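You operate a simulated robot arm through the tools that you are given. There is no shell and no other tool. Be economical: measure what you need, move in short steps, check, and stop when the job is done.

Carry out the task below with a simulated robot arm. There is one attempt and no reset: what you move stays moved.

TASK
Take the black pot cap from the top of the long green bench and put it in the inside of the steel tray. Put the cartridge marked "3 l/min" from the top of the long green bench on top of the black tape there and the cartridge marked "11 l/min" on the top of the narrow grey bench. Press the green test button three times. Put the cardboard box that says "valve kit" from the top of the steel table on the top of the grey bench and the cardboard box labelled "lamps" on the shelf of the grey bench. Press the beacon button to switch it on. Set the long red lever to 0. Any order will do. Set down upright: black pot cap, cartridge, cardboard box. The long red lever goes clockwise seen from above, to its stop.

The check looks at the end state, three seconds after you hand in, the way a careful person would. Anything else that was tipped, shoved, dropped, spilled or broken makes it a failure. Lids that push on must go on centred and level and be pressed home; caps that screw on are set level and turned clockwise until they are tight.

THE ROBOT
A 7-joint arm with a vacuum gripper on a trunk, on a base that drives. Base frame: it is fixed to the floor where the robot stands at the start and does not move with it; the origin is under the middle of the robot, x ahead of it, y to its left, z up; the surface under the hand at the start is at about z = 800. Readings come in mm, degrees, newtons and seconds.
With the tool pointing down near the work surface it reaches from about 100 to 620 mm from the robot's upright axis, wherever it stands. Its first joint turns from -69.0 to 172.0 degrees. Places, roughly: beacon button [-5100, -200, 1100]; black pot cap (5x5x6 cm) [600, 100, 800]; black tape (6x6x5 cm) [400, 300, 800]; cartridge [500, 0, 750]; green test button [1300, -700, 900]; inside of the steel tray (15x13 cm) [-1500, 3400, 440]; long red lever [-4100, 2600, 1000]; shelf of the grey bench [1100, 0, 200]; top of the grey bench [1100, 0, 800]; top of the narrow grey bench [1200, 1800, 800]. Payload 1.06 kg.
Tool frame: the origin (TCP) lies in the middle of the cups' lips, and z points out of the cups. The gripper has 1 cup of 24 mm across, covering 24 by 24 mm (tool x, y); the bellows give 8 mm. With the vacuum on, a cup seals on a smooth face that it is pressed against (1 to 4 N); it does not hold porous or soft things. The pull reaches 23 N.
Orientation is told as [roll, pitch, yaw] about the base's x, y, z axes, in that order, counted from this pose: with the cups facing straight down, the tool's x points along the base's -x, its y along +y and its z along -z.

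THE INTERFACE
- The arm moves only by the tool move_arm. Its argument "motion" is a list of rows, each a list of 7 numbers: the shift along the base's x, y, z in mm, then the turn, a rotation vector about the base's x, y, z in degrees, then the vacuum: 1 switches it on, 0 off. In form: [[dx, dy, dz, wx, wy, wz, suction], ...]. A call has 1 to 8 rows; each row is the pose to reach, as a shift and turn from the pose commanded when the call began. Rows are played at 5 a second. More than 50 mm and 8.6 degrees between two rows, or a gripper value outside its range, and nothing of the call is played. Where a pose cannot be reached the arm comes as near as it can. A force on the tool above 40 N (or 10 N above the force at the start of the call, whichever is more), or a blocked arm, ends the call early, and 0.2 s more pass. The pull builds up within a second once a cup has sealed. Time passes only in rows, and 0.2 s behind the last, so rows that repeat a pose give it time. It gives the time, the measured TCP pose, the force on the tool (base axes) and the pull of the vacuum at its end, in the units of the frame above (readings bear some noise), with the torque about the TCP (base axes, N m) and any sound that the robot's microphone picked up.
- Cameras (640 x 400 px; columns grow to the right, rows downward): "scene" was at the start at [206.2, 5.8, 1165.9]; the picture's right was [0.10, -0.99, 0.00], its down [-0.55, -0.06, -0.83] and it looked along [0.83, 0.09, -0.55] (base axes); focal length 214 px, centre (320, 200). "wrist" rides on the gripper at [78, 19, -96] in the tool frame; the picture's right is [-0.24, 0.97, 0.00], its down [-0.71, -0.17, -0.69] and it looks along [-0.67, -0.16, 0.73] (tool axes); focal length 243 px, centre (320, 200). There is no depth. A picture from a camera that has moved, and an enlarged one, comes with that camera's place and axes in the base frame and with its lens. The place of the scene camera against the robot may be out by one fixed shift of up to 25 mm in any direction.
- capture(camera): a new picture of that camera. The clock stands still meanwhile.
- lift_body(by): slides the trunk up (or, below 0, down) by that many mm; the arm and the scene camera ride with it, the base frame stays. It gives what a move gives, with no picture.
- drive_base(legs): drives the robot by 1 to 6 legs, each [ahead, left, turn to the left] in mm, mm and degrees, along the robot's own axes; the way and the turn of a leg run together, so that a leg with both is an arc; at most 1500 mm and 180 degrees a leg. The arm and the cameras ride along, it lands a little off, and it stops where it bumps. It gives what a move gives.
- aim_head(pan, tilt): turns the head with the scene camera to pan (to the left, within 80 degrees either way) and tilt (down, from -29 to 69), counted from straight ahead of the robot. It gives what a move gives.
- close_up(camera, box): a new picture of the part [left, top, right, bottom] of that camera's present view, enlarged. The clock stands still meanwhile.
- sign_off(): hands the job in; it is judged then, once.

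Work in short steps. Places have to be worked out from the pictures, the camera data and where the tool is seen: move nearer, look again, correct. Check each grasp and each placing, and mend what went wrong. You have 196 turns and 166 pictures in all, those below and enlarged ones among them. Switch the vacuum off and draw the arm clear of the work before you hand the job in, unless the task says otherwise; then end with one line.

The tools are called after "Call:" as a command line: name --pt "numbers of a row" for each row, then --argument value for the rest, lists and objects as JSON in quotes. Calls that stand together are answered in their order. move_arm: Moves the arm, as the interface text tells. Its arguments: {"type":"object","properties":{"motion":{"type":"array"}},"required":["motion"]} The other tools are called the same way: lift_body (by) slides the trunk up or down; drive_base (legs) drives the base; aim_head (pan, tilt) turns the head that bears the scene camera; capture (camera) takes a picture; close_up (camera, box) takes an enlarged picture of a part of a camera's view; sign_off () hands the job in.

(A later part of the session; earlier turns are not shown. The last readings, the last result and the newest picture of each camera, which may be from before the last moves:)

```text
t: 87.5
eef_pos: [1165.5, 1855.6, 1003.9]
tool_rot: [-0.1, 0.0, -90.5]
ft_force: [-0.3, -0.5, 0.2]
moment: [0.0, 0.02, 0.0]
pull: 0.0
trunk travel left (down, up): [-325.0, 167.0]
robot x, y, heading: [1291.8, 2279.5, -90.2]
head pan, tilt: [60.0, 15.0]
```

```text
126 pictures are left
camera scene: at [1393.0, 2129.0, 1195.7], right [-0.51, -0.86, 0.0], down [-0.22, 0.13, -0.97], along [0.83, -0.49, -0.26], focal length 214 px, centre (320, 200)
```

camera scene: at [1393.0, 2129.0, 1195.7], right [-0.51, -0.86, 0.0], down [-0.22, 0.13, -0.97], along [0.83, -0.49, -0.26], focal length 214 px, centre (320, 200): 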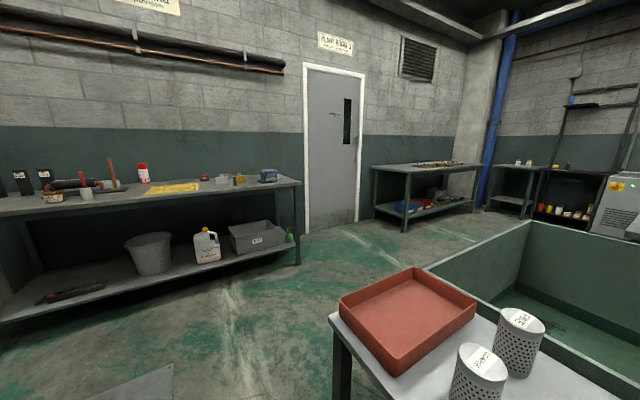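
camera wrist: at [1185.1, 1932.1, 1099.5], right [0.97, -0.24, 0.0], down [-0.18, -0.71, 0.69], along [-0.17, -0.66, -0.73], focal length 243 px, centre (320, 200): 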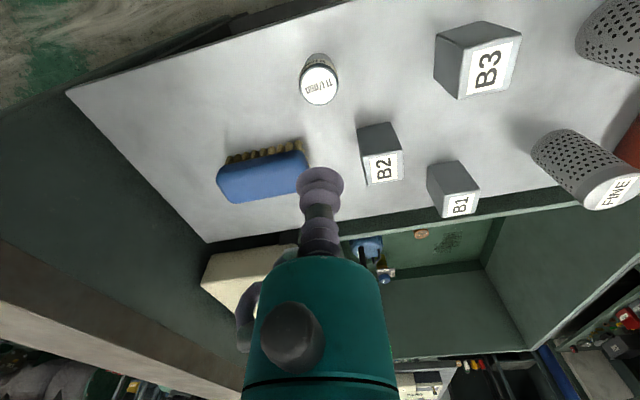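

The 11 l/min cartridge is upright on the narrow bench. Now I'll back off and drive along the back aisle toward the grey bench and the test button.

Call:
drive_base --legs '[[-300, 0, 0], [0, 980, 0], [1000, 0, 0]]'

Call:
aim_head --pan -20 --tilt 20

Call:
capture --camera "scene"

Call:
aim_head --pan 25 --tilt 20

Call:
capture --camera "scene"

```text
t: 102.9
eef_pos: [2147.9, 1148.3, 1002.6]
tool_rot: [0.0, 0.1, -90.4]
ft_force: [0.2, -0.2, -0.3]
moment: [0.01, 0.02, 0.0]
pull: 0.0
trunk travel left (down, up): [-325.0, 167.0]
robot x, y, heading: [2272.1, 1571.0, -90.5]
head pan, tilt: [60.0, 15.0]
```

```text
t: 104.4
eef_pos: [2146.7, 1147.8, 1004.0]
tool_rot: [0.1, 0.1, -90.3]
ft_force: [-0.3, 0.4, 0.1]
moment: [-0.01, -0.04, 0.0]
pull: 0.1
trunk travel left (down, up): [-325.0, 167.0]
robot x, y, heading: [2274.9, 1568.7, -90.4]
head pan, tilt: [-20.0, 20.0]
```

```text
125 pictures are left
camera scene: at [2262.8, 1382.0, 1187.6], right [-0.94, 0.35, 0.0], down [0.12, 0.32, -0.94], along [-0.33, -0.88, -0.34], focal length 214 px, centre (320, 200)
```

scene: 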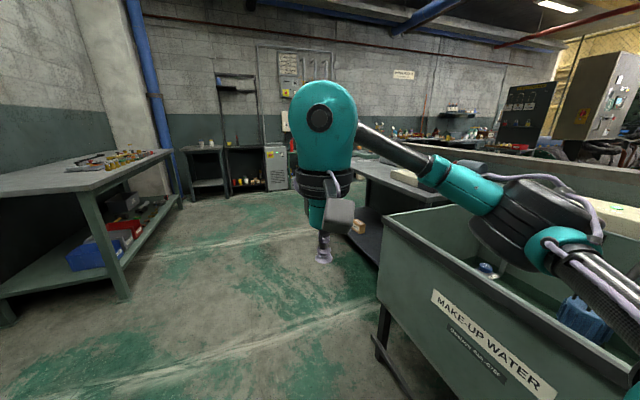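

```text
t: 105.5
eef_pos: [2148.5, 1147.3, 1004.1]
tool_rot: [0.0, 0.1, -90.4]
ft_force: [-0.4, -0.5, 0.5]
moment: [0.0, -0.03, 0.0]
pull: 0.1
trunk travel left (down, up): [-325.0, 167.0]
robot x, y, heading: [2272.7, 1566.3, -90.4]
head pan, tilt: [25.0, 20.0]
```

```text
124 pictures are left
camera scene: at [2333.9, 1384.8, 1187.6], right [-0.91, -0.42, 0.0], down [-0.14, 0.31, -0.94], along [0.39, -0.85, -0.34], focal length 214 px, centre (320, 200)
```

scene: 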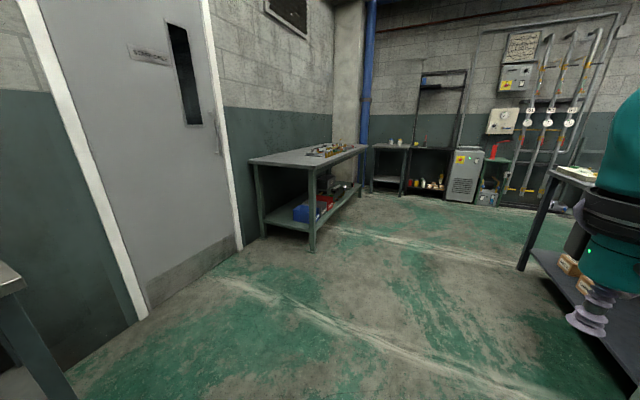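

I'll continue down the aisle and turn to face the grey bench.

Call:
drive_base --legs '[[1350, 0, 0], [0, 0, -90]]'

Call:
aim_head --pan 0 --tilt 25

Call:
capture --camera "scene"

Call:
aim_head --pan 45 --tilt 20

Call:
capture --camera "scene"

```text
t: 116.1
eef_pos: [1840.2, 362.6, 1002.4]
tool_rot: [0.1, 0.0, 178.6]
ft_force: [0.1, 0.0, 0.7]
moment: [0.02, 0.04, -0.01]
pull: 0.0
trunk travel left (down, up): [-325.0, 167.0]
robot x, y, heading: [2256.5, 230.3, 178.5]
head pan, tilt: [25.0, 20.0]
```

```text
t: 117.0
eef_pos: [1841.0, 363.7, 1002.9]
tool_rot: [-0.1, 0.0, 178.6]
ft_force: [-0.6, 0.4, 0.3]
moment: [-0.01, -0.02, 0.01]
pull: 0.1
trunk travel left (down, up): [-325.0, 167.0]
robot x, y, heading: [2261.5, 229.1, 178.8]
head pan, tilt: [0.0, 25.0]
```

```text
123 pictures are left
camera scene: at [2092.1, 230.4, 1179.5], right [0.02, 1.0, 0.0], down [0.42, -0.01, -0.91], along [-0.91, 0.02, -0.42], focal length 214 px, centre (320, 200)
```

scene: 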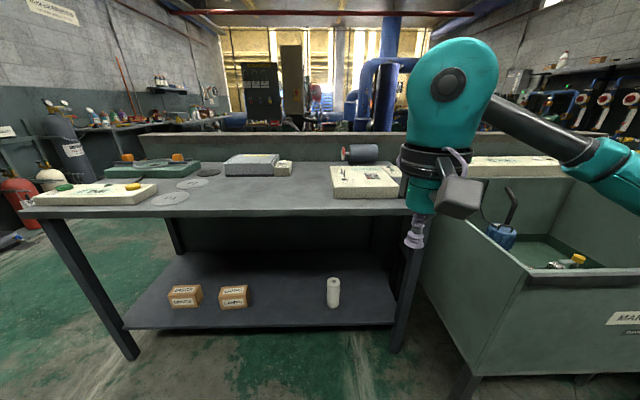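

```text
t: 118.1
eef_pos: [1840.1, 362.4, 1003.4]
tool_rot: [0.1, 0.1, 178.6]
ft_force: [0.2, -0.2, 0.9]
moment: [0.01, 0.01, -0.02]
pull: 0.0
trunk travel left (down, up): [-325.0, 167.0]
robot x, y, heading: [2260.2, 230.4, 178.7]
head pan, tilt: [45.0, 20.0]
```

```text
122 pictures are left
camera scene: at [2116.9, 164.1, 1187.6], right [-0.69, 0.72, 0.0], down [0.25, 0.24, -0.94], along [-0.68, -0.65, -0.34], focal length 214 px, centre (320, 200)
```

scene: 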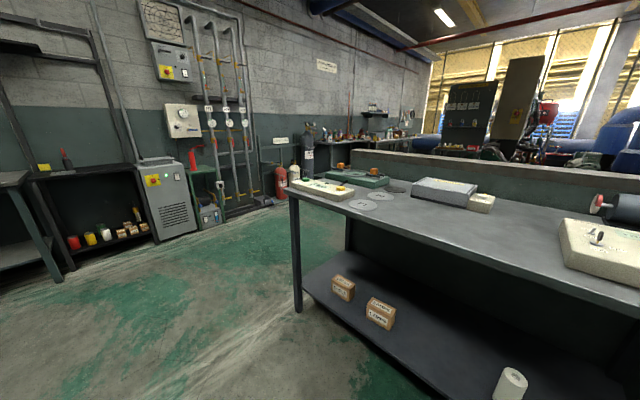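

The test button seems to be on the bench's left end. I'll zoom in there and on the shelf boxes.

Call:
close_up --camera "scene" --box '[270, 150, 510, 300]'

Call:
close_up --camera "scene" --box '[300, 260, 420, 335]'

Call:
close_up --camera "scene" --box '[30, 180, 190, 280]'

```text
2.67 times, centred on (390, 225) of scene
camera zoom: at [2116.9, 164.1, 1187.6], right [-0.69, 0.72, 0.0], down [0.25, 0.24, -0.94], along [-0.68, -0.65, -0.34], focal length 572 px, centre (133, 133)
```

zoom: 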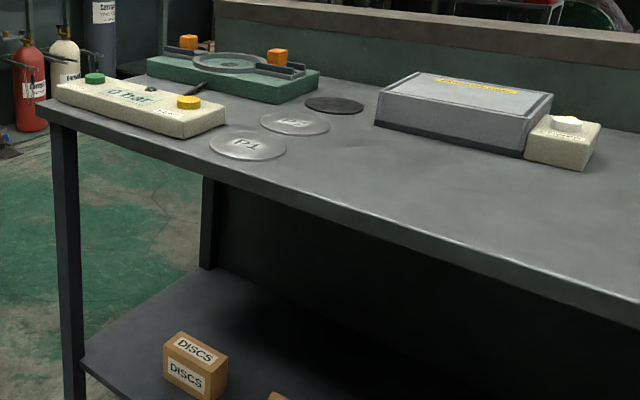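

```text
5.33 times, centred on (360, 298) of scene
camera zoom: at [2116.9, 164.1, 1187.6], right [-0.69, 0.72, 0.0], down [0.25, 0.24, -0.94], along [-0.68, -0.65, -0.34], focal length 1144 px, centre (107, -320)
```

zoom: 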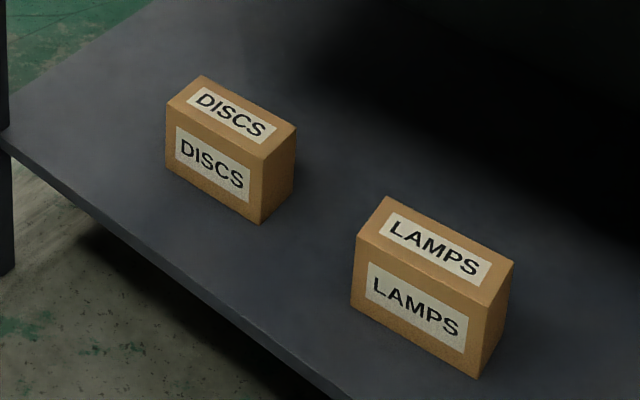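

```text
4.00 times, centred on (110, 230) of scene
camera zoom: at [2116.9, 164.1, 1187.6], right [-0.69, 0.72, 0.0], down [0.25, 0.24, -0.94], along [-0.68, -0.65, -0.34], focal length 858 px, centre (1160, 80)
```

zoom: 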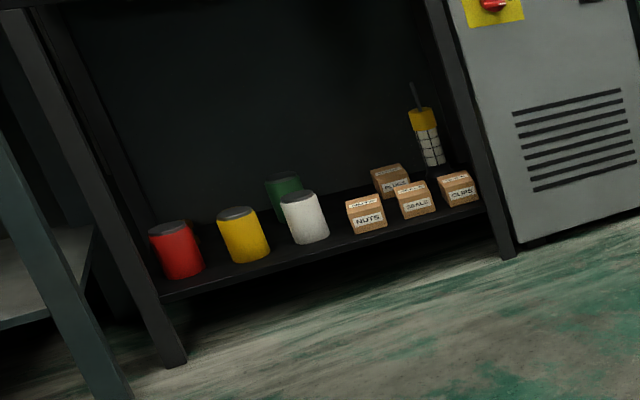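

The green button sits on a small panel at the bench's left end, near (1270,-770). I'll drive in front of it.

Call:
drive_base --legs '[[0, 950, 1.4], [380, 0, 0]]'

Call:
aim_head --pan 0 --tilt 35

Call:
capture --camera "scene"

Call:
capture --camera "wrist"

```text
t: 128.9
eef_pos: [1436.4, -597.4, 1003.8]
tool_rot: [-0.1, 0.0, 178.8]
ft_force: [-0.5, 0.4, 0.6]
moment: [-0.01, -0.02, 0.0]
pull: 0.1
trunk travel left (down, up): [-325.0, 167.0]
robot x, y, heading: [1855.8, -731.5, 178.7]
head pan, tilt: [45.0, 20.0]
```

```text
t: 130.1
eef_pos: [1436.8, -597.3, 1003.5]
tool_rot: [0.1, 0.0, 178.8]
ft_force: [-0.4, 0.4, -0.4]
moment: [0.0, 0.02, 0.0]
pull: 0.0
trunk travel left (down, up): [-325.0, 167.0]
robot x, y, heading: [1854.8, -729.8, 178.7]
head pan, tilt: [0.0, 35.0]
```

```text
118 pictures are left
camera scene: at [1694.5, -729.6, 1163.8], right [0.02, 1.0, 0.0], down [0.57, -0.01, -0.82], along [-0.82, 0.02, -0.57], focal length 214 px, centre (320, 200)
```

scene: 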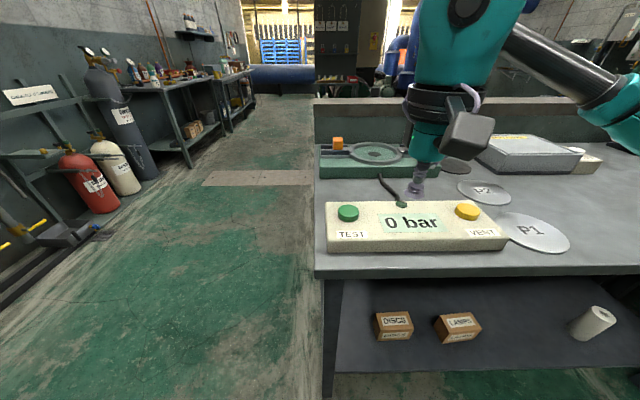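

```text
117 pictures are left
camera wrist: at [1516.5, -619.2, 1098.9], right [-0.26, -0.97, 0.0], down [-0.7, 0.19, 0.69], along [-0.66, 0.18, -0.73], focal length 243 px, centre (320, 200)
```

wrist: 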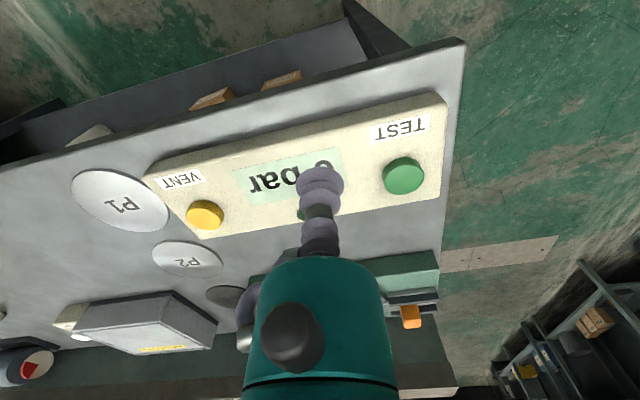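

The green TEST button is at about (1340,-666, z≈880). I'll move above it and check.

Call:
move_arm --pt "-40 -28 0 0 0 0 0" --pt "-75 -52 -20 0 0 0 0" --pt "-96 -68 -55 0 0 0 0" --pt "-96 -68 -75 0 0 0 0"

Call:
capture --camera "wrist"

Call:
capture --camera "scene"

```text
t: 131.1
eef_pos: [1340.8, -664.1, 928.4]
tool_rot: [0.0, -0.1, 178.8]
ft_force: [-0.2, -0.3, 0.3]
moment: [0.0, -0.01, 0.0]
pull: 0.0
trunk travel left (down, up): [-325.0, 167.0]
robot x, y, heading: [1854.8, -731.1, 178.9]
head pan, tilt: [0.0, 35.0]
```

```text
116 pictures are left
camera wrist: at [1419.5, -686.8, 1024.0], right [-0.26, -0.97, 0.0], down [-0.7, 0.19, 0.69], along [-0.66, 0.18, -0.73], focal length 243 px, centre (320, 200)
```

wrist: 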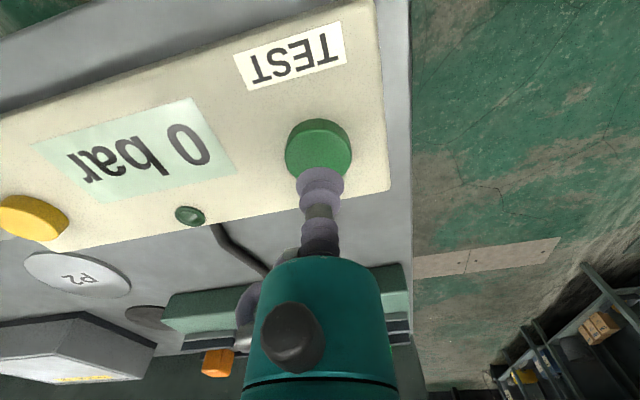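

```text
115 pictures are left
camera scene: at [1694.4, -729.4, 1163.8], right [0.02, 1.0, 0.0], down [0.57, -0.01, -0.82], along [-0.82, 0.02, -0.57], focal length 214 px, centre (320, 200)
```

scene: 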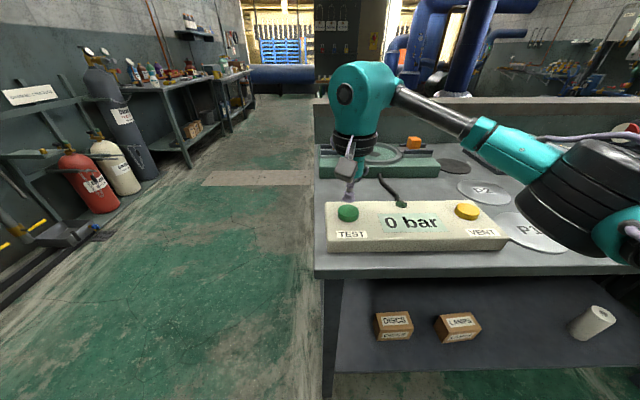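

The button's top is at (1341,-665, 888), right below the cup. I'll press down gently once and see.

Call:
move_arm --pt "0 -1 -32 0 0 0 0" --pt "0 -1 -40 0 0 0 0" --pt "0 -1 -44 0 0 0 0" --pt "0 -1 -47 0 0 0 0"

Call:
close_up --camera "wrist" --box '[0, 20, 400, 270]'

```text
t: 132.1
eef_pos: [1342.0, -666.5, 883.3]
tool_rot: [0.1, -0.2, 178.8]
ft_force: [-4.2, 2.1, 15.9]
moment: [-0.03, -0.07, -0.01]
pull: 0.0
trunk travel left (down, up): [-325.0, 167.0]
robot x, y, heading: [1854.5, -732.7, 178.9]
head pan, tilt: [0.0, 35.0]
heard: click
```

```text
1.60 times, centred on (200, 145) of wrist
camera zoom: at [1421.0, -687.7, 978.7], right [-0.26, -0.97, 0.0], down [-0.7, 0.19, 0.69], along [-0.66, 0.17, -0.73], focal length 388 px, centre (512, 288)
```

zoom: 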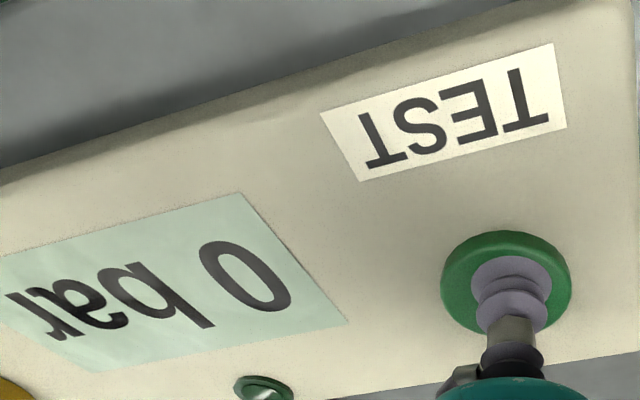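

A click was heard. I'll release and see whether the reading counts up.

Call:
move_arm --pt "0 0 15 0 0 0 0" --pt "0 0 25 0 0 0 0" --pt "0 0 25 0 0 0 0"

Call:
close_up --camera "scene" --box '[310, 150, 510, 275]'

```text
t: 132.8
eef_pos: [1341.3, -665.4, 906.5]
tool_rot: [0.0, -0.1, 178.7]
ft_force: [-0.5, 0.1, -0.1]
moment: [-0.02, -0.01, 0.0]
pull: 0.1
trunk travel left (down, up): [-325.0, 167.0]
robot x, y, heading: [1856.4, -728.3, 178.6]
head pan, tilt: [0.0, 35.0]
```

```text
3.20 times, centred on (410, 212) of scene
camera zoom: at [1694.5, -729.5, 1163.7], right [0.02, 1.0, 0.0], down [0.57, -0.01, -0.82], along [-0.82, 0.02, -0.57], focal length 686 px, centre (32, 160)
```

zoom: 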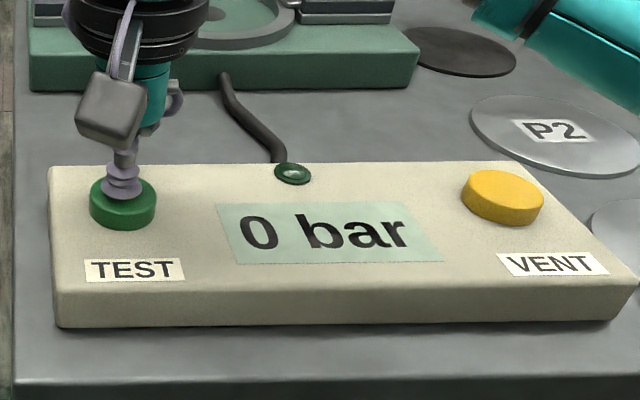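

The reading shows no change, but the click is a press. Now the second press and release.

Call:
move_arm --pt "0 0 -14 0 0 0 0" --pt "0 0 -19 0 0 0 0" --pt "0 0 -22 0 0 0 0" --pt "0 0 -25 0 0 0 0" --pt "0 0 -15 0 0 0 0" --pt "0 0 0 0 0 0 0" --pt "0 0 0 0 0 0 0"

Call:
close_up --camera "scene" --box '[310, 150, 510, 275]'

```text
t: 134.4
eef_pos: [1342.3, -666.3, 905.9]
tool_rot: [0.0, 0.0, 178.8]
ft_force: [-0.3, 0.5, 0.2]
moment: [-0.01, 0.0, 0.01]
pull: 0.1
trunk travel left (down, up): [-325.0, 167.0]
robot x, y, heading: [1858.9, -730.6, 179.1]
head pan, tilt: [0.0, 35.0]
heard: click
```

```text
3.20 times, centred on (410, 212) of scene
camera zoom: at [1694.5, -729.5, 1163.7], right [0.02, 1.0, 0.0], down [0.57, -0.01, -0.82], along [-0.82, 0.02, -0.57], focal length 686 px, centre (32, 160)
```

zoom: 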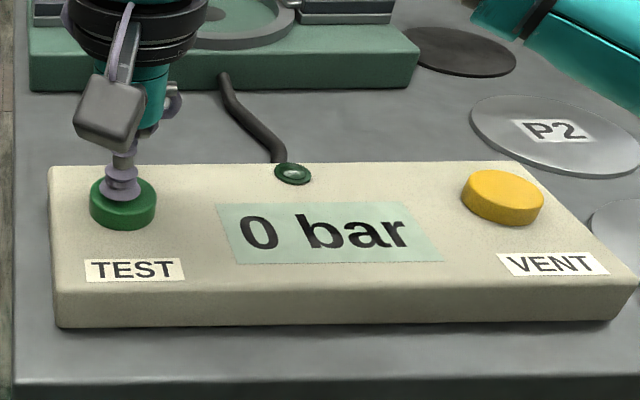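

Second click heard. Now the third press, and then I'll rise clear.

Call:
move_arm --pt "0 0 -14 0 0 0 0" --pt "0 0 -19 0 0 0 0" --pt "0 0 -22 0 0 0 0" --pt "0 0 -25 0 0 0 0" --pt "0 0 -15 0 0 0 0" --pt "0 0 0 0 0 0 0" --pt "0 0 45 0 0 0 0" --pt "0 0 90 0 0 0 0"

Call:
close_up --camera "scene" --box '[310, 130, 640, 336]'

```text
t: 136.2
eef_pos: [1340.6, -666.7, 996.3]
tool_rot: [0.0, 0.0, 178.7]
ft_force: [-0.8, -0.7, -0.8]
moment: [-0.01, -0.06, -0.02]
pull: 0.1
trunk travel left (down, up): [-325.0, 167.0]
robot x, y, heading: [1857.3, -728.0, 179.0]
head pan, tilt: [0.0, 35.0]
heard: click
```

```text
1.94 times, centred on (475, 233) of scene
camera zoom: at [1694.7, -729.7, 1163.8], right [0.02, 1.0, 0.0], down [0.57, -0.01, -0.82], along [-0.82, 0.02, -0.57], focal length 416 px, centre (19, 136)
```

zoom: 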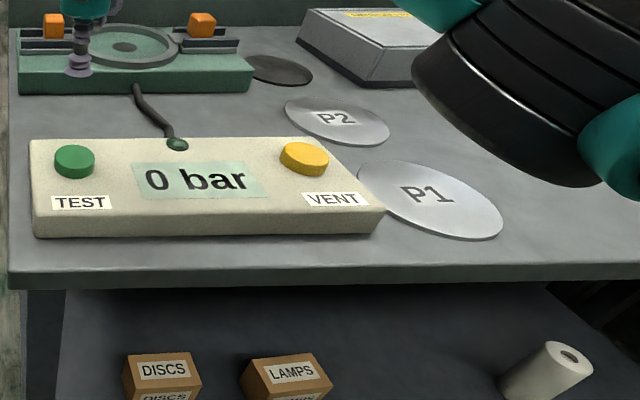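

Three clicks done. Now I need to find the steel table with the boxes, so I'll look around.

Call:
aim_head --pan 60 --tilt 12

Call:
capture --camera "scene"

Call:
aim_head --pan 0 --tilt 5

Call:
capture --camera "scene"

```text
t: 137.6
eef_pos: [1340.8, -668.0, 994.3]
tool_rot: [0.0, 0.0, 178.9]
ft_force: [-0.7, 1.3, 0.1]
moment: [-0.02, -0.01, -0.02]
pull: 0.1
trunk travel left (down, up): [-325.0, 167.0]
robot x, y, heading: [1857.6, -731.1, 178.8]
head pan, tilt: [60.0, 12.0]
```

```text
110 pictures are left
camera scene: at [1734.2, -811.1, 1200.6], right [-0.86, 0.52, 0.0], down [0.11, 0.18, -0.98], along [-0.51, -0.84, -0.21], focal length 214 px, centre (320, 200)
```

scene: 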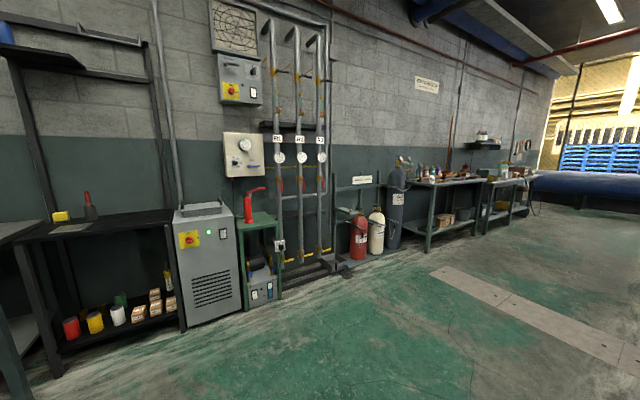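

```text
t: 138.8
eef_pos: [1341.3, -667.1, 995.4]
tool_rot: [0.0, 0.0, 178.7]
ft_force: [0.6, 0.7, 1.1]
moment: [-0.01, 0.03, 0.02]
pull: 0.1
trunk travel left (down, up): [-325.0, 167.0]
robot x, y, heading: [1858.5, -733.0, 178.6]
head pan, tilt: [0.0, 5.0]
```

```text
109 pictures are left
camera scene: at [1690.7, -729.5, 1212.0], right [0.02, 1.0, 0.0], down [0.09, 0.0, -1.0], along [-1.0, 0.02, -0.09], focal length 214 px, centre (320, 200)
```

scene: 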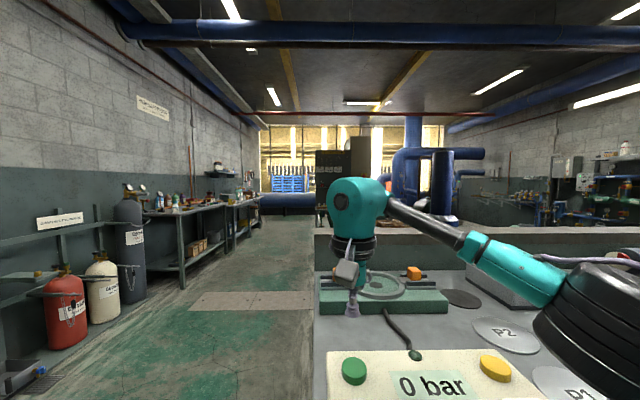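

No steel table here. There is a clear passage at y≈-1500 to the other side. I'll go there, looking around as I go, and then collect the black cap.

Call:
drive_base --legs '[[0, 780, 1], [1150, 0, 0], [1100, 0, 0]]'

Call:
aim_head --pan 0 --tilt 10

Call:
capture --camera "scene"

Call:
aim_head --pan 60 --tilt 15

Call:
capture --camera "scene"

Call:
aim_head --pan -45 --tilt 10

Call:
capture --camera "scene"

```text
t: 157.0
eef_pos: [-931.8, -1363.3, 995.3]
tool_rot: [0.0, -0.1, 176.8]
ft_force: [0.1, -1.4, 0.3]
moment: [0.03, 0.0, -0.02]
pull: 0.0
trunk travel left (down, up): [-325.0, 167.0]
robot x, y, heading: [-416.4, -1440.5, 177.1]
head pan, tilt: [0.0, 5.0]
```

```text
t: 157.7
eef_pos: [-933.2, -1361.8, 996.2]
tool_rot: [0.0, -0.1, 176.9]
ft_force: [0.2, -0.7, 0.1]
moment: [-0.04, 0.0, 0.04]
pull: 0.0
trunk travel left (down, up): [-325.0, 167.0]
robot x, y, heading: [-422.4, -1441.1, 177.0]
head pan, tilt: [0.0, 10.0]
```

```text
108 pictures are left
camera scene: at [-586.0, -1435.5, 1203.9], right [0.05, 1.0, 0.0], down [0.17, -0.01, -0.98], along [-0.98, 0.05, -0.17], focal length 214 px, centre (320, 200)
```

scene: 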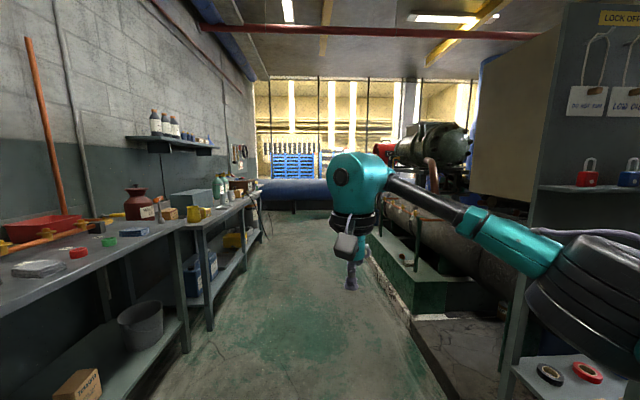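

```text
t: 159.0
eef_pos: [-933.2, -1362.4, 995.6]
tool_rot: [0.0, 0.0, 176.8]
ft_force: [-0.5, -0.7, 0.6]
moment: [-0.03, -0.03, 0.01]
pull: 0.1
trunk travel left (down, up): [-325.0, 167.0]
robot x, y, heading: [-414.8, -1441.6, 177.3]
head pan, tilt: [60.0, 15.0]
```

```text
107 pictures are left
camera scene: at [-544.1, -1518.7, 1195.8], right [-0.84, 0.55, 0.0], down [0.14, 0.22, -0.97], along [-0.53, -0.81, -0.26], focal length 214 px, centre (320, 200)
```

scene: 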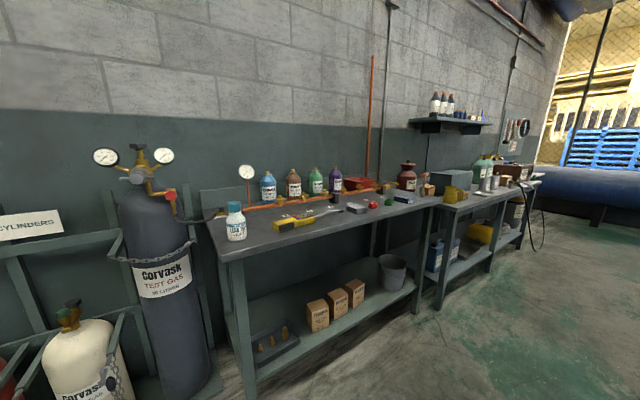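

```text
t: 160.8
eef_pos: [-932.9, -1363.6, 996.2]
tool_rot: [0.0, -0.1, 177.0]
ft_force: [0.3, 0.2, 0.5]
moment: [-0.03, 0.05, 0.04]
pull: 0.0
trunk travel left (down, up): [-325.0, 167.0]
robot x, y, heading: [-418.6, -1441.8, 176.8]
head pan, tilt: [-45.0, 10.0]
```

```text
106 pictures are left
camera scene: at [-555.5, -1371.3, 1203.9], right [0.74, 0.67, 0.0], down [0.12, -0.13, -0.98], along [-0.66, 0.73, -0.17], focal length 214 px, centre (320, 200)
```

scene: 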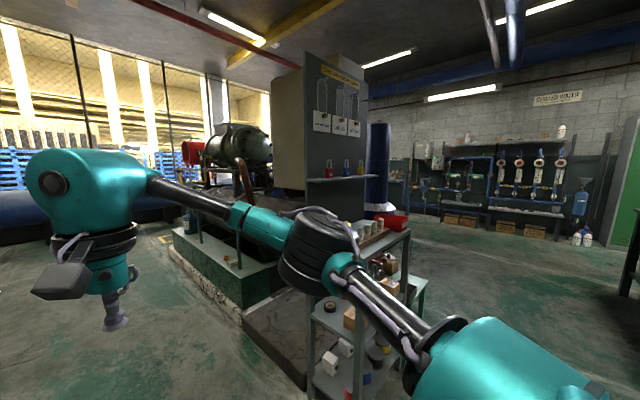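

I'll zoom in on the trolley here, then on the wall benches, to read box labels.

Call:
close_up --camera "scene" --box '[300, 190, 460, 400]'

Call:
aim_head --pan 40 --tilt 15

Call:
close_up --camera "scene" --box '[140, 130, 460, 330]'

```text
1.90 times, centred on (380, 295) of scene
camera zoom: at [-555.5, -1371.3, 1203.9], right [0.74, 0.67, 0.0], down [0.12, -0.13, -0.98], along [-0.66, 0.73, -0.17], focal length 408 px, centre (206, 19)
```

zoom: 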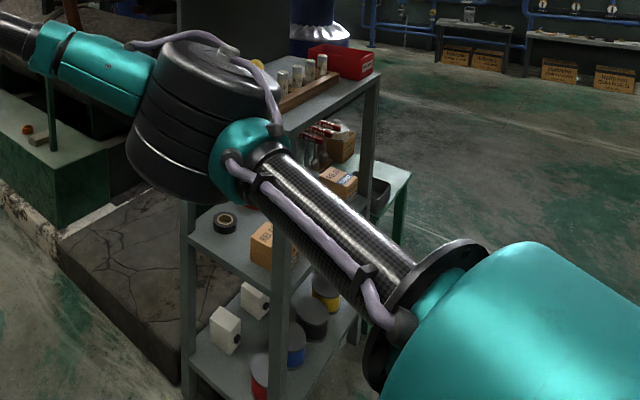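

```text
t: 162.4
eef_pos: [-932.4, -1363.3, 994.3]
tool_rot: [0.0, 0.0, 176.9]
ft_force: [-0.5, -0.1, -0.2]
moment: [-0.02, -0.02, -0.01]
pull: 0.0
trunk travel left (down, up): [-325.0, 167.0]
robot x, y, heading: [-421.8, -1441.1, 176.8]
head pan, tilt: [40.0, 15.0]
```

```text
2.00 times, centred on (300, 230) of scene
camera zoom: at [-567.8, -1496.6, 1195.8], right [-0.6, 0.8, 0.0], down [0.21, 0.16, -0.97], along [-0.77, -0.58, -0.26], focal length 429 px, centre (360, 140)
```

zoom: 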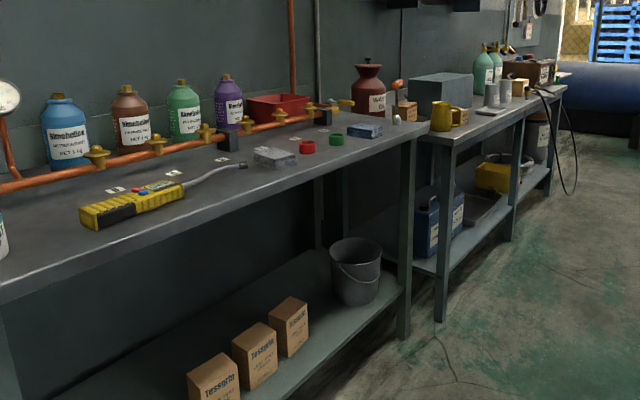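

Candidate boxes are on the second wall bench and on a green table beyond the trolley. I'll turn to face +x, move to the middle of the green bench, and look back on the way.

Call:
drive_base --legs '[[0, 0, -177], [0, 1000, 0]]'

Call:
aim_head --pan 80 --tilt 20

Call:
capture --camera "scene"

```text
t: 178.6
eef_pos: [69.9, -487.8, 995.4]
tool_rot: [0.0, 0.0, 1.8]
ft_force: [0.0, 0.8, -0.4]
moment: [0.0, -0.03, -0.01]
pull: 0.1
trunk travel left (down, up): [-325.0, 167.0]
robot x, y, heading: [-449.2, -452.5, 1.7]
head pan, tilt: [40.0, 15.0]
```

```text
t: 179.6
eef_pos: [71.6, -486.9, 996.1]
tool_rot: [0.0, 0.0, 1.9]
ft_force: [-1.1, 0.2, 0.1]
moment: [0.0, -0.01, 0.02]
pull: 0.1
trunk travel left (down, up): [-325.0, 167.0]
robot x, y, heading: [-449.4, -448.7, 1.8]
head pan, tilt: [80.0, 20.0]
```

```text
103 pictures are left
camera scene: at [-317.0, -360.3, 1187.6], right [0.99, -0.14, 0.0], down [-0.05, -0.34, -0.94], along [0.13, 0.93, -0.34], focal length 214 px, centre (320, 200)
```

scene: 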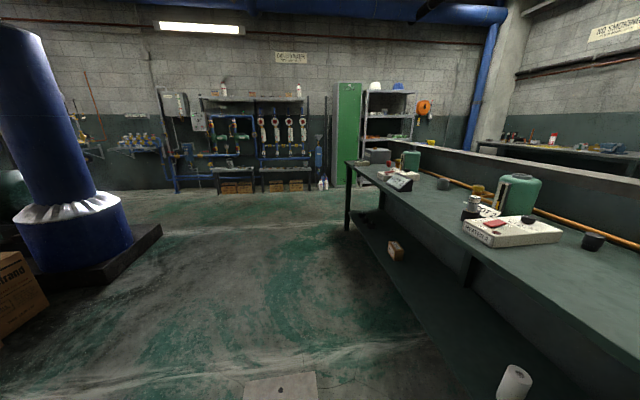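

Now I'll drive to in front of the black cap.

Call:
drive_base --legs '[[0, 530, -1.8], [430, 0, 0]]'

Call:
capture --camera "wrist"

```text
t: 186.9
eef_pos: [482.2, 11.2, 996.5]
tool_rot: [-0.1, 0.0, -0.9]
ft_force: [-0.2, 0.4, -0.4]
moment: [0.01, 0.0, 0.02]
pull: 0.0
trunk travel left (down, up): [-325.0, 167.0]
robot x, y, heading: [-32.3, 69.1, -0.7]
head pan, tilt: [80.0, 20.0]
```

```text
102 pictures are left
camera wrist: at [404.9, 30.4, 1091.2], right [0.25, 0.97, 0.0], down [0.71, -0.18, 0.69], along [0.66, -0.17, -0.73], focal length 243 px, centre (320, 200)
```

wrist: 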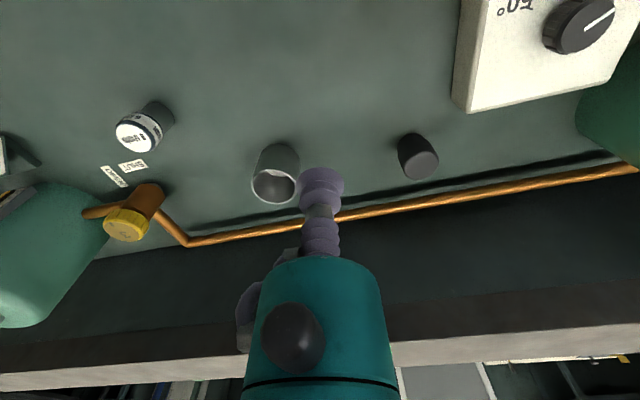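

The cap is at about (597,105). I need to be a bit closer, so I'll drive ahead 80.

Call:
drive_base --legs '[[80, 0, 0.7]]'

Call:
move_arm --pt "0 40 -20 0 0 0 0" --pt "-10 80 -40 0 0 0 0" --pt "-10 90 -60 0 0 0 0"

Call:
capture --camera "wrist"

```text
t: 188.0
eef_pos: [561.1, 17.9, 995.9]
tool_rot: [0.0, 0.0, 0.0]
ft_force: [0.1, 0.7, 0.8]
moment: [0.01, 0.02, 0.0]
pull: 0.1
trunk travel left (down, up): [-325.0, 167.0]
robot x, y, heading: [44.6, 70.5, -0.1]
head pan, tilt: [80.0, 20.0]
```

```text
t: 188.8
eef_pos: [549.7, 105.9, 936.0]
tool_rot: [-0.1, 0.0, -0.2]
ft_force: [0.0, 0.0, 0.2]
moment: [-0.01, -0.01, 0.02]
pull: 0.1
trunk travel left (down, up): [-325.0, 167.0]
robot x, y, heading: [44.0, 70.7, 0.1]
head pan, tilt: [80.0, 20.0]
```

```text
101 pictures are left
camera wrist: at [473.1, 124.4, 1032.0], right [0.24, 0.97, 0.0], down [0.71, -0.17, 0.69], along [0.67, -0.16, -0.73], focal length 243 px, centre (320, 200)
```

wrist: 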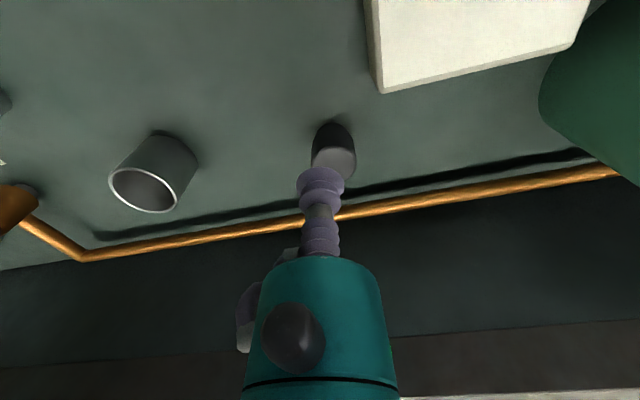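

The cap's top is at (599,107, 847). I'll go over it and lower with suction.

Call:
move_arm --pt "30 1 0 0 0 0 0" --pt "49 1 -20 0 0 0 0" --pt "49 1 -60 0 0 0 0" --pt "49 1 -80 0 0 0 1" --pt "49 1 -87 0 0 0 1" --pt "49 1 -89 0 0 0 1" --pt "49 1 -90 0 0 0 1" --pt "49 1 -90 0 0 0 1"

Call:
capture --camera "wrist"

```text
t: 190.6
eef_pos: [599.1, 109.5, 847.9]
tool_rot: [0.0, -0.2, -0.1]
ft_force: [2.7, 2.1, 17.3]
moment: [-0.02, -0.08, 0.04]
pull: 22.7
trunk travel left (down, up): [-325.0, 167.0]
robot x, y, heading: [40.6, 68.5, -0.1]
head pan, tilt: [80.0, 20.0]
```

```text
100 pictures are left
camera wrist: at [521.3, 126.5, 943.0], right [0.24, 0.97, 0.0], down [0.71, -0.17, 0.69], along [0.67, -0.16, -0.73], focal length 243 px, centre (320, 200)
```

wrist: 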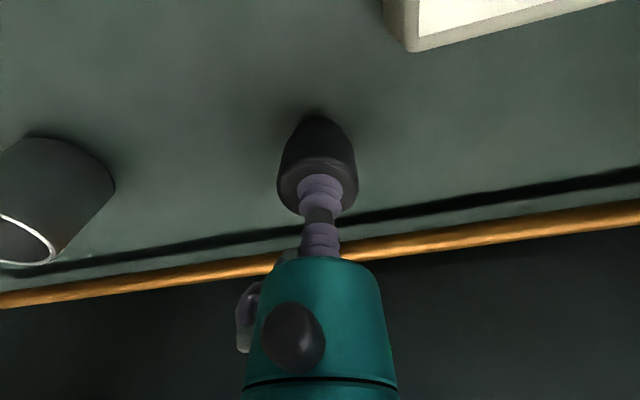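

Sealed. I'll lift and retract.

Call:
move_arm --pt "0 0 5 0 0 0 1" --pt "0 0 45 0 0 0 1" --pt "0 0 90 0 0 0 1" --pt "0 0 135 0 0 0 1" --pt "-40 0 150 0 0 0 1" --pt "-88 0 155 0 0 0 1" --pt "-136 0 155 0 0 0 1" --pt "-184 0 155 0 0 0 1"

Call:
capture --camera "wrist"

```text
t: 192.4
eef_pos: [417.2, 108.8, 1003.1]
tool_rot: [0.0, 0.0, -0.3]
ft_force: [-0.5, 0.1, 0.0]
moment: [0.03, 0.01, 0.0]
pull: 23.4
trunk travel left (down, up): [-325.0, 167.0]
robot x, y, heading: [39.3, 71.5, 0.1]
head pan, tilt: [80.0, 20.0]
```

```text
99 pictures are left
camera wrist: at [339.1, 126.8, 1098.1], right [0.24, 0.97, 0.0], down [0.71, -0.17, 0.69], along [0.67, -0.16, -0.73], focal length 243 px, centre (320, 200)
```

wrist: 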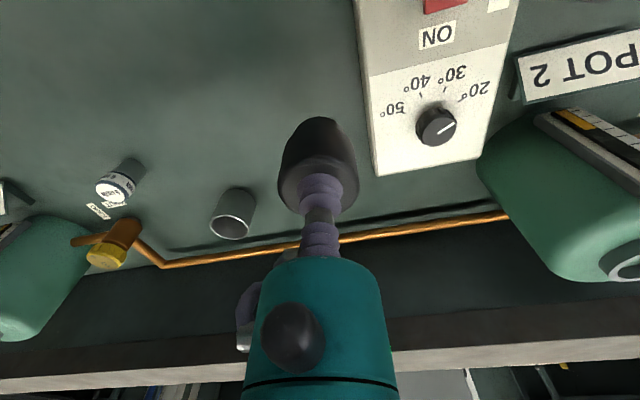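

The cap is held. I'll back off, turn left and drive toward the tray area, stopping to look.

Call:
drive_base --legs '[[-380, 0, 0], [0, 0, 90], [1450, 300, 0], [600, 400, 0]]'

Call:
aim_head --pan 20 --tilt 25

Call:
capture --camera "scene"

Call:
aim_head --pan 75 --tilt 12

Call:
capture --camera "scene"

```text
t: 209.1
eef_pos: [-1028.3, 2481.7, 1002.1]
tool_rot: [0.0, -0.1, 88.8]
ft_force: [0.4, 0.6, -0.2]
moment: [0.03, 0.02, -0.01]
pull: 23.1
trunk travel left (down, up): [-325.0, 167.0]
robot x, y, heading: [-995.5, 2109.4, 88.8]
head pan, tilt: [80.0, 20.0]
```

```text
t: 210.4
eef_pos: [-1028.8, 2479.8, 1002.4]
tool_rot: [0.0, 0.0, 88.8]
ft_force: [0.2, -1.1, -0.5]
moment: [-0.05, 0.0, 0.01]
pull: 22.7
trunk travel left (down, up): [-325.0, 167.0]
robot x, y, heading: [-995.6, 2103.4, 88.9]
head pan, tilt: [20.0, 25.0]
```

```text
98 pictures are left
camera scene: at [-1002.9, 2286.4, 1179.5], right [0.95, 0.32, 0.0], down [0.14, -0.4, -0.91], along [-0.29, 0.86, -0.42], focal length 214 px, centre (320, 200)
```

scene: 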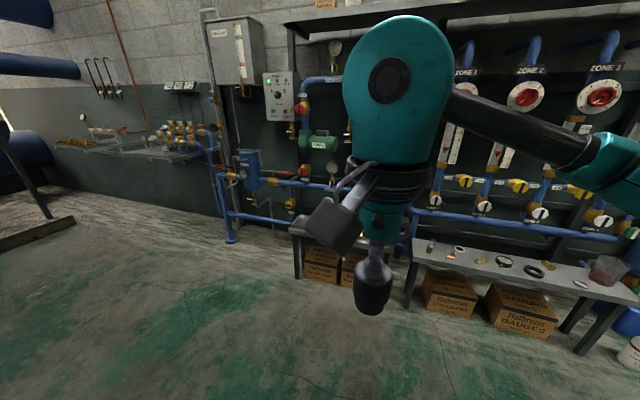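

```text
t: 211.6
eef_pos: [-1029.1, 2482.0, 1002.5]
tool_rot: [0.0, -0.1, 88.9]
ft_force: [0.6, 0.2, -0.9]
moment: [-0.02, 0.01, -0.01]
pull: 22.5
trunk travel left (down, up): [-325.0, 167.0]
robot x, y, heading: [-998.1, 2110.6, 88.7]
head pan, tilt: [75.0, 12.0]
```

```text
97 pictures are left
camera scene: at [-1062.6, 2225.2, 1200.6], right [0.28, 0.96, 0.0], down [0.2, -0.06, -0.98], along [-0.94, 0.27, -0.21], focal length 214 px, centre (320, 200)
```

scene: 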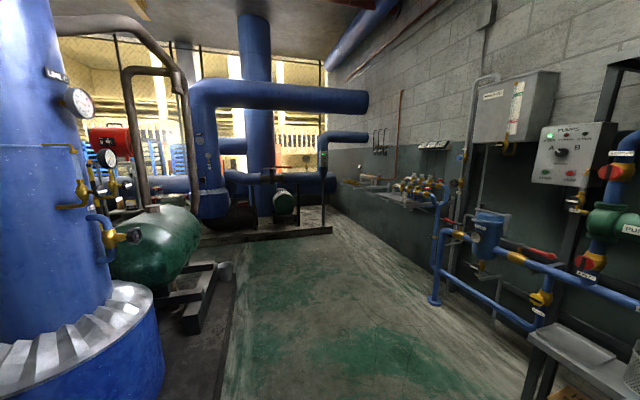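

The low bench with the tray is at x≈-1500..-1000, front edge y≈3270. I'll approach in front of it.

Call:
drive_base --legs '[[640, 330, 1.2]]'

Call:
aim_head --pan 15 --tilt 45

Call:
capture --camera "scene"

Call:
capture --camera "wrist"

```text
t: 215.5
eef_pos: [-1357.8, 3115.7, 1002.7]
tool_rot: [0.0, 0.0, 90.0]
ft_force: [-0.1, 0.3, -0.1]
moment: [-0.02, 0.02, 0.01]
pull: 23.1
trunk travel left (down, up): [-325.0, 167.0]
robot x, y, heading: [-1319.0, 2739.2, 90.1]
head pan, tilt: [75.0, 12.0]
```

```text
t: 216.8
eef_pos: [-1357.4, 3114.8, 1002.8]
tool_rot: [0.0, -0.1, 90.0]
ft_force: [0.1, 0.6, -0.4]
moment: [-0.02, 0.0, -0.02]
pull: 23.0
trunk travel left (down, up): [-325.0, 167.0]
robot x, y, heading: [-1317.9, 2740.0, 90.0]
head pan, tilt: [15.0, 45.0]
```

```text
96 pictures are left
camera scene: at [-1317.9, 2912.3, 1149.0], right [0.97, 0.26, 0.0], down [0.18, -0.68, -0.71], along [-0.18, 0.68, -0.71], focal length 214 px, centre (320, 200)
```

scene: 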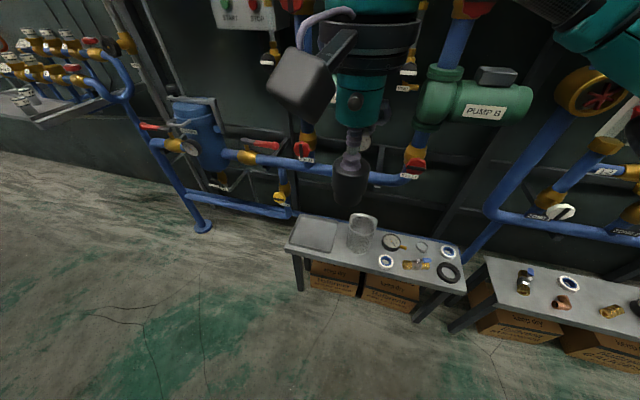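

```text
95 pictures are left
camera wrist: at [-1375.8, 3035.1, 1097.9], right [-0.97, 0.24, 0.0], down [0.17, 0.71, 0.69], along [0.16, 0.67, -0.73], focal length 243 px, centre (320, 200)
```

wrist: 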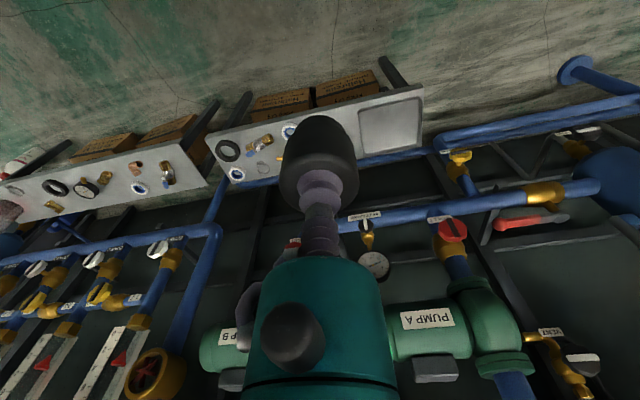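

The tray is at the bench's left end, about (-1485,3375). Pipes run close behind it, so I need their position. I'll shift left for a second viewpoint.

Call:
drive_base --legs '[[0, 300, 0]]'

Call:
capture --camera "wrist"

Call:
capture --camera "scene"

```text
t: 220.0
eef_pos: [-1652.0, 3115.4, 1002.6]
tool_rot: [0.0, -0.2, 89.7]
ft_force: [0.1, -0.1, -0.6]
moment: [0.02, -0.04, 0.01]
pull: 23.0
trunk travel left (down, up): [-325.0, 167.0]
robot x, y, heading: [-1613.8, 2739.8, 89.6]
head pan, tilt: [15.0, 45.0]
```

```text
94 pictures are left
camera wrist: at [-1670.1, 3036.0, 1097.9], right [-0.97, 0.24, 0.0], down [0.18, 0.71, 0.69], along [0.17, 0.67, -0.73], focal length 243 px, centre (320, 200)
```

wrist: 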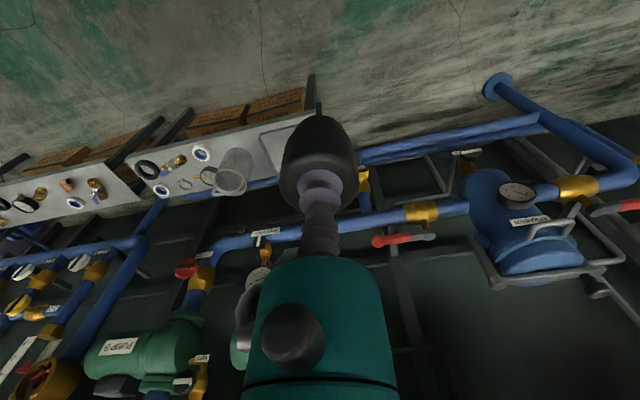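

```text
93 pictures are left
camera scene: at [-1612.9, 2913.0, 1148.9], right [0.97, 0.25, 0.0], down [0.18, -0.68, -0.71], along [-0.18, 0.68, -0.71], focal length 214 px, centre (320, 200)
```

scene: 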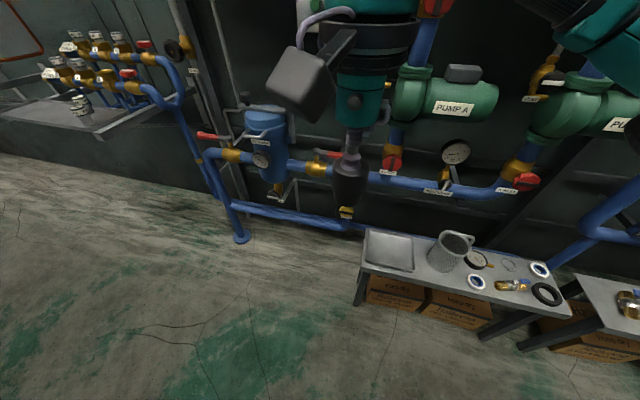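

The valve and pipe are at y≈3500, z≈745, and the tray centre is about (-1475,3368, 443), so there's enough clearance. I'll lower the trunk and then approach.

Call:
lift_body --by -310

Call:
drive_base --legs '[[180, -130, 0.3]]'

Call:
capture --camera "wrist"

Call:
capture --camera "scene"

```text
t: 223.1
eef_pos: [-1650.3, 3116.0, 692.3]
tool_rot: [-0.1, -0.1, 89.5]
ft_force: [0.0, 0.7, -0.9]
moment: [-0.02, 0.03, -0.01]
pull: 23.3
trunk travel left (down, up): [-15.0, 477.0]
robot x, y, heading: [-1614.6, 2739.6, 89.7]
head pan, tilt: [15.0, 45.0]
```

```text
t: 224.9
eef_pos: [-1521.8, 3295.2, 692.0]
tool_rot: [0.1, -0.1, 89.9]
ft_force: [-0.5, -0.1, -1.1]
moment: [-0.02, -0.02, -0.02]
pull: 22.2
trunk travel left (down, up): [-15.0, 477.0]
robot x, y, heading: [-1485.5, 2921.0, 90.0]
head pan, tilt: [15.0, 45.0]
```

```text
92 pictures are left
camera wrist: at [-1539.9, 3215.0, 788.0], right [-0.97, 0.24, 0.0], down [0.17, 0.71, 0.69], along [0.16, 0.67, -0.73], focal length 243 px, centre (320, 200)
```

wrist: 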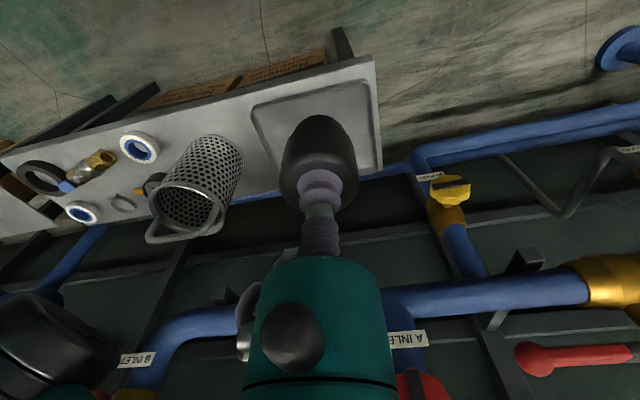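

```text
91 pictures are left
camera scene: at [-1482.0, 3183.4, 828.7], right [0.97, 0.26, 0.0], down [0.18, -0.68, -0.71], along [-0.18, 0.68, -0.71], focal length 214 px, centre (320, 200)
```

scene: 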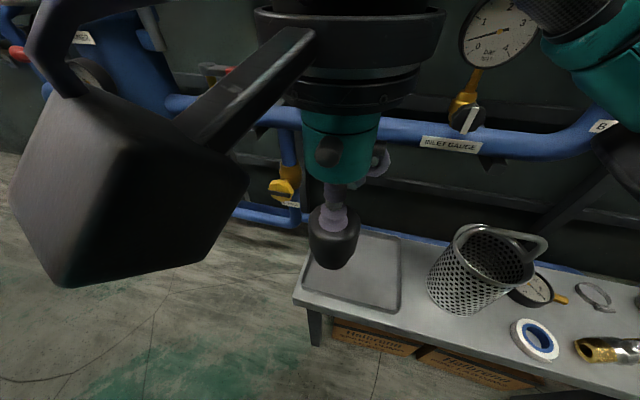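

Tray centre by the wrist camera is (-1497,3400). I'll aim slightly to the front, (-1497,3380), and lower towards it.

Call:
move_arm --pt "12 40 0 0 0 0 1" --pt "25 83 0 0 0 0 1" --pt "25 83 -45 0 0 0 1" --pt "25 83 -90 0 0 0 1" --pt "25 83 -135 0 0 0 1" --pt "25 83 -135 0 0 0 1"

Call:
capture --camera "wrist"

Call:
capture --camera "scene"

```text
t: 226.3
eef_pos: [-1497.5, 3377.0, 556.9]
tool_rot: [0.0, 0.0, 89.9]
ft_force: [0.4, -1.4, -0.3]
moment: [0.01, -0.02, 0.01]
pull: 23.4
trunk travel left (down, up): [-15.0, 477.0]
robot x, y, heading: [-1480.9, 2920.0, 90.2]
head pan, tilt: [15.0, 45.0]
```

```text
90 pictures are left
camera wrist: at [-1515.9, 3298.0, 652.2], right [-0.97, 0.24, 0.0], down [0.17, 0.71, 0.69], along [0.16, 0.67, -0.73], focal length 243 px, centre (320, 200)
```

wrist: 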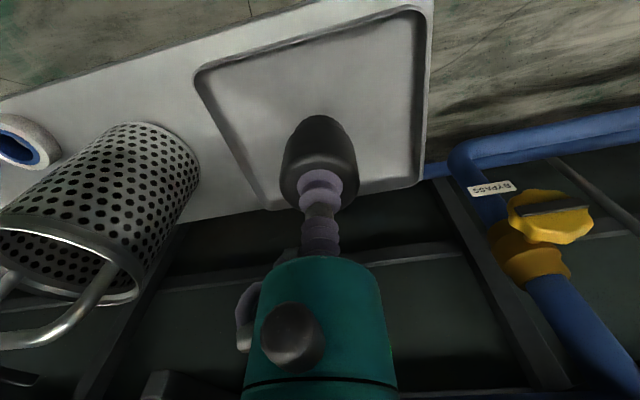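

```text
89 pictures are left
camera scene: at [-1481.9, 3183.4, 828.7], right [0.97, 0.26, 0.0], down [0.18, -0.68, -0.71], along [-0.18, 0.68, -0.71], focal length 214 px, centre (320, 200)
```

scene: 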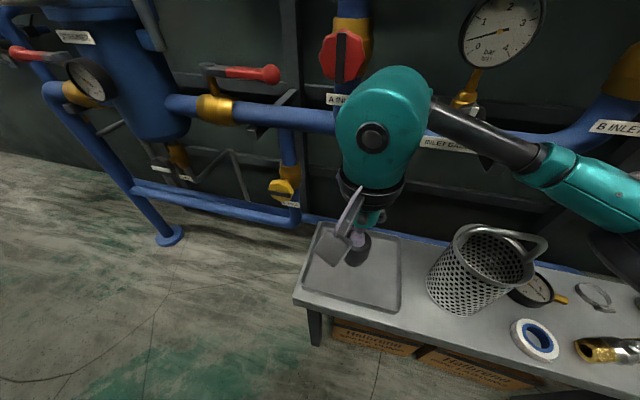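

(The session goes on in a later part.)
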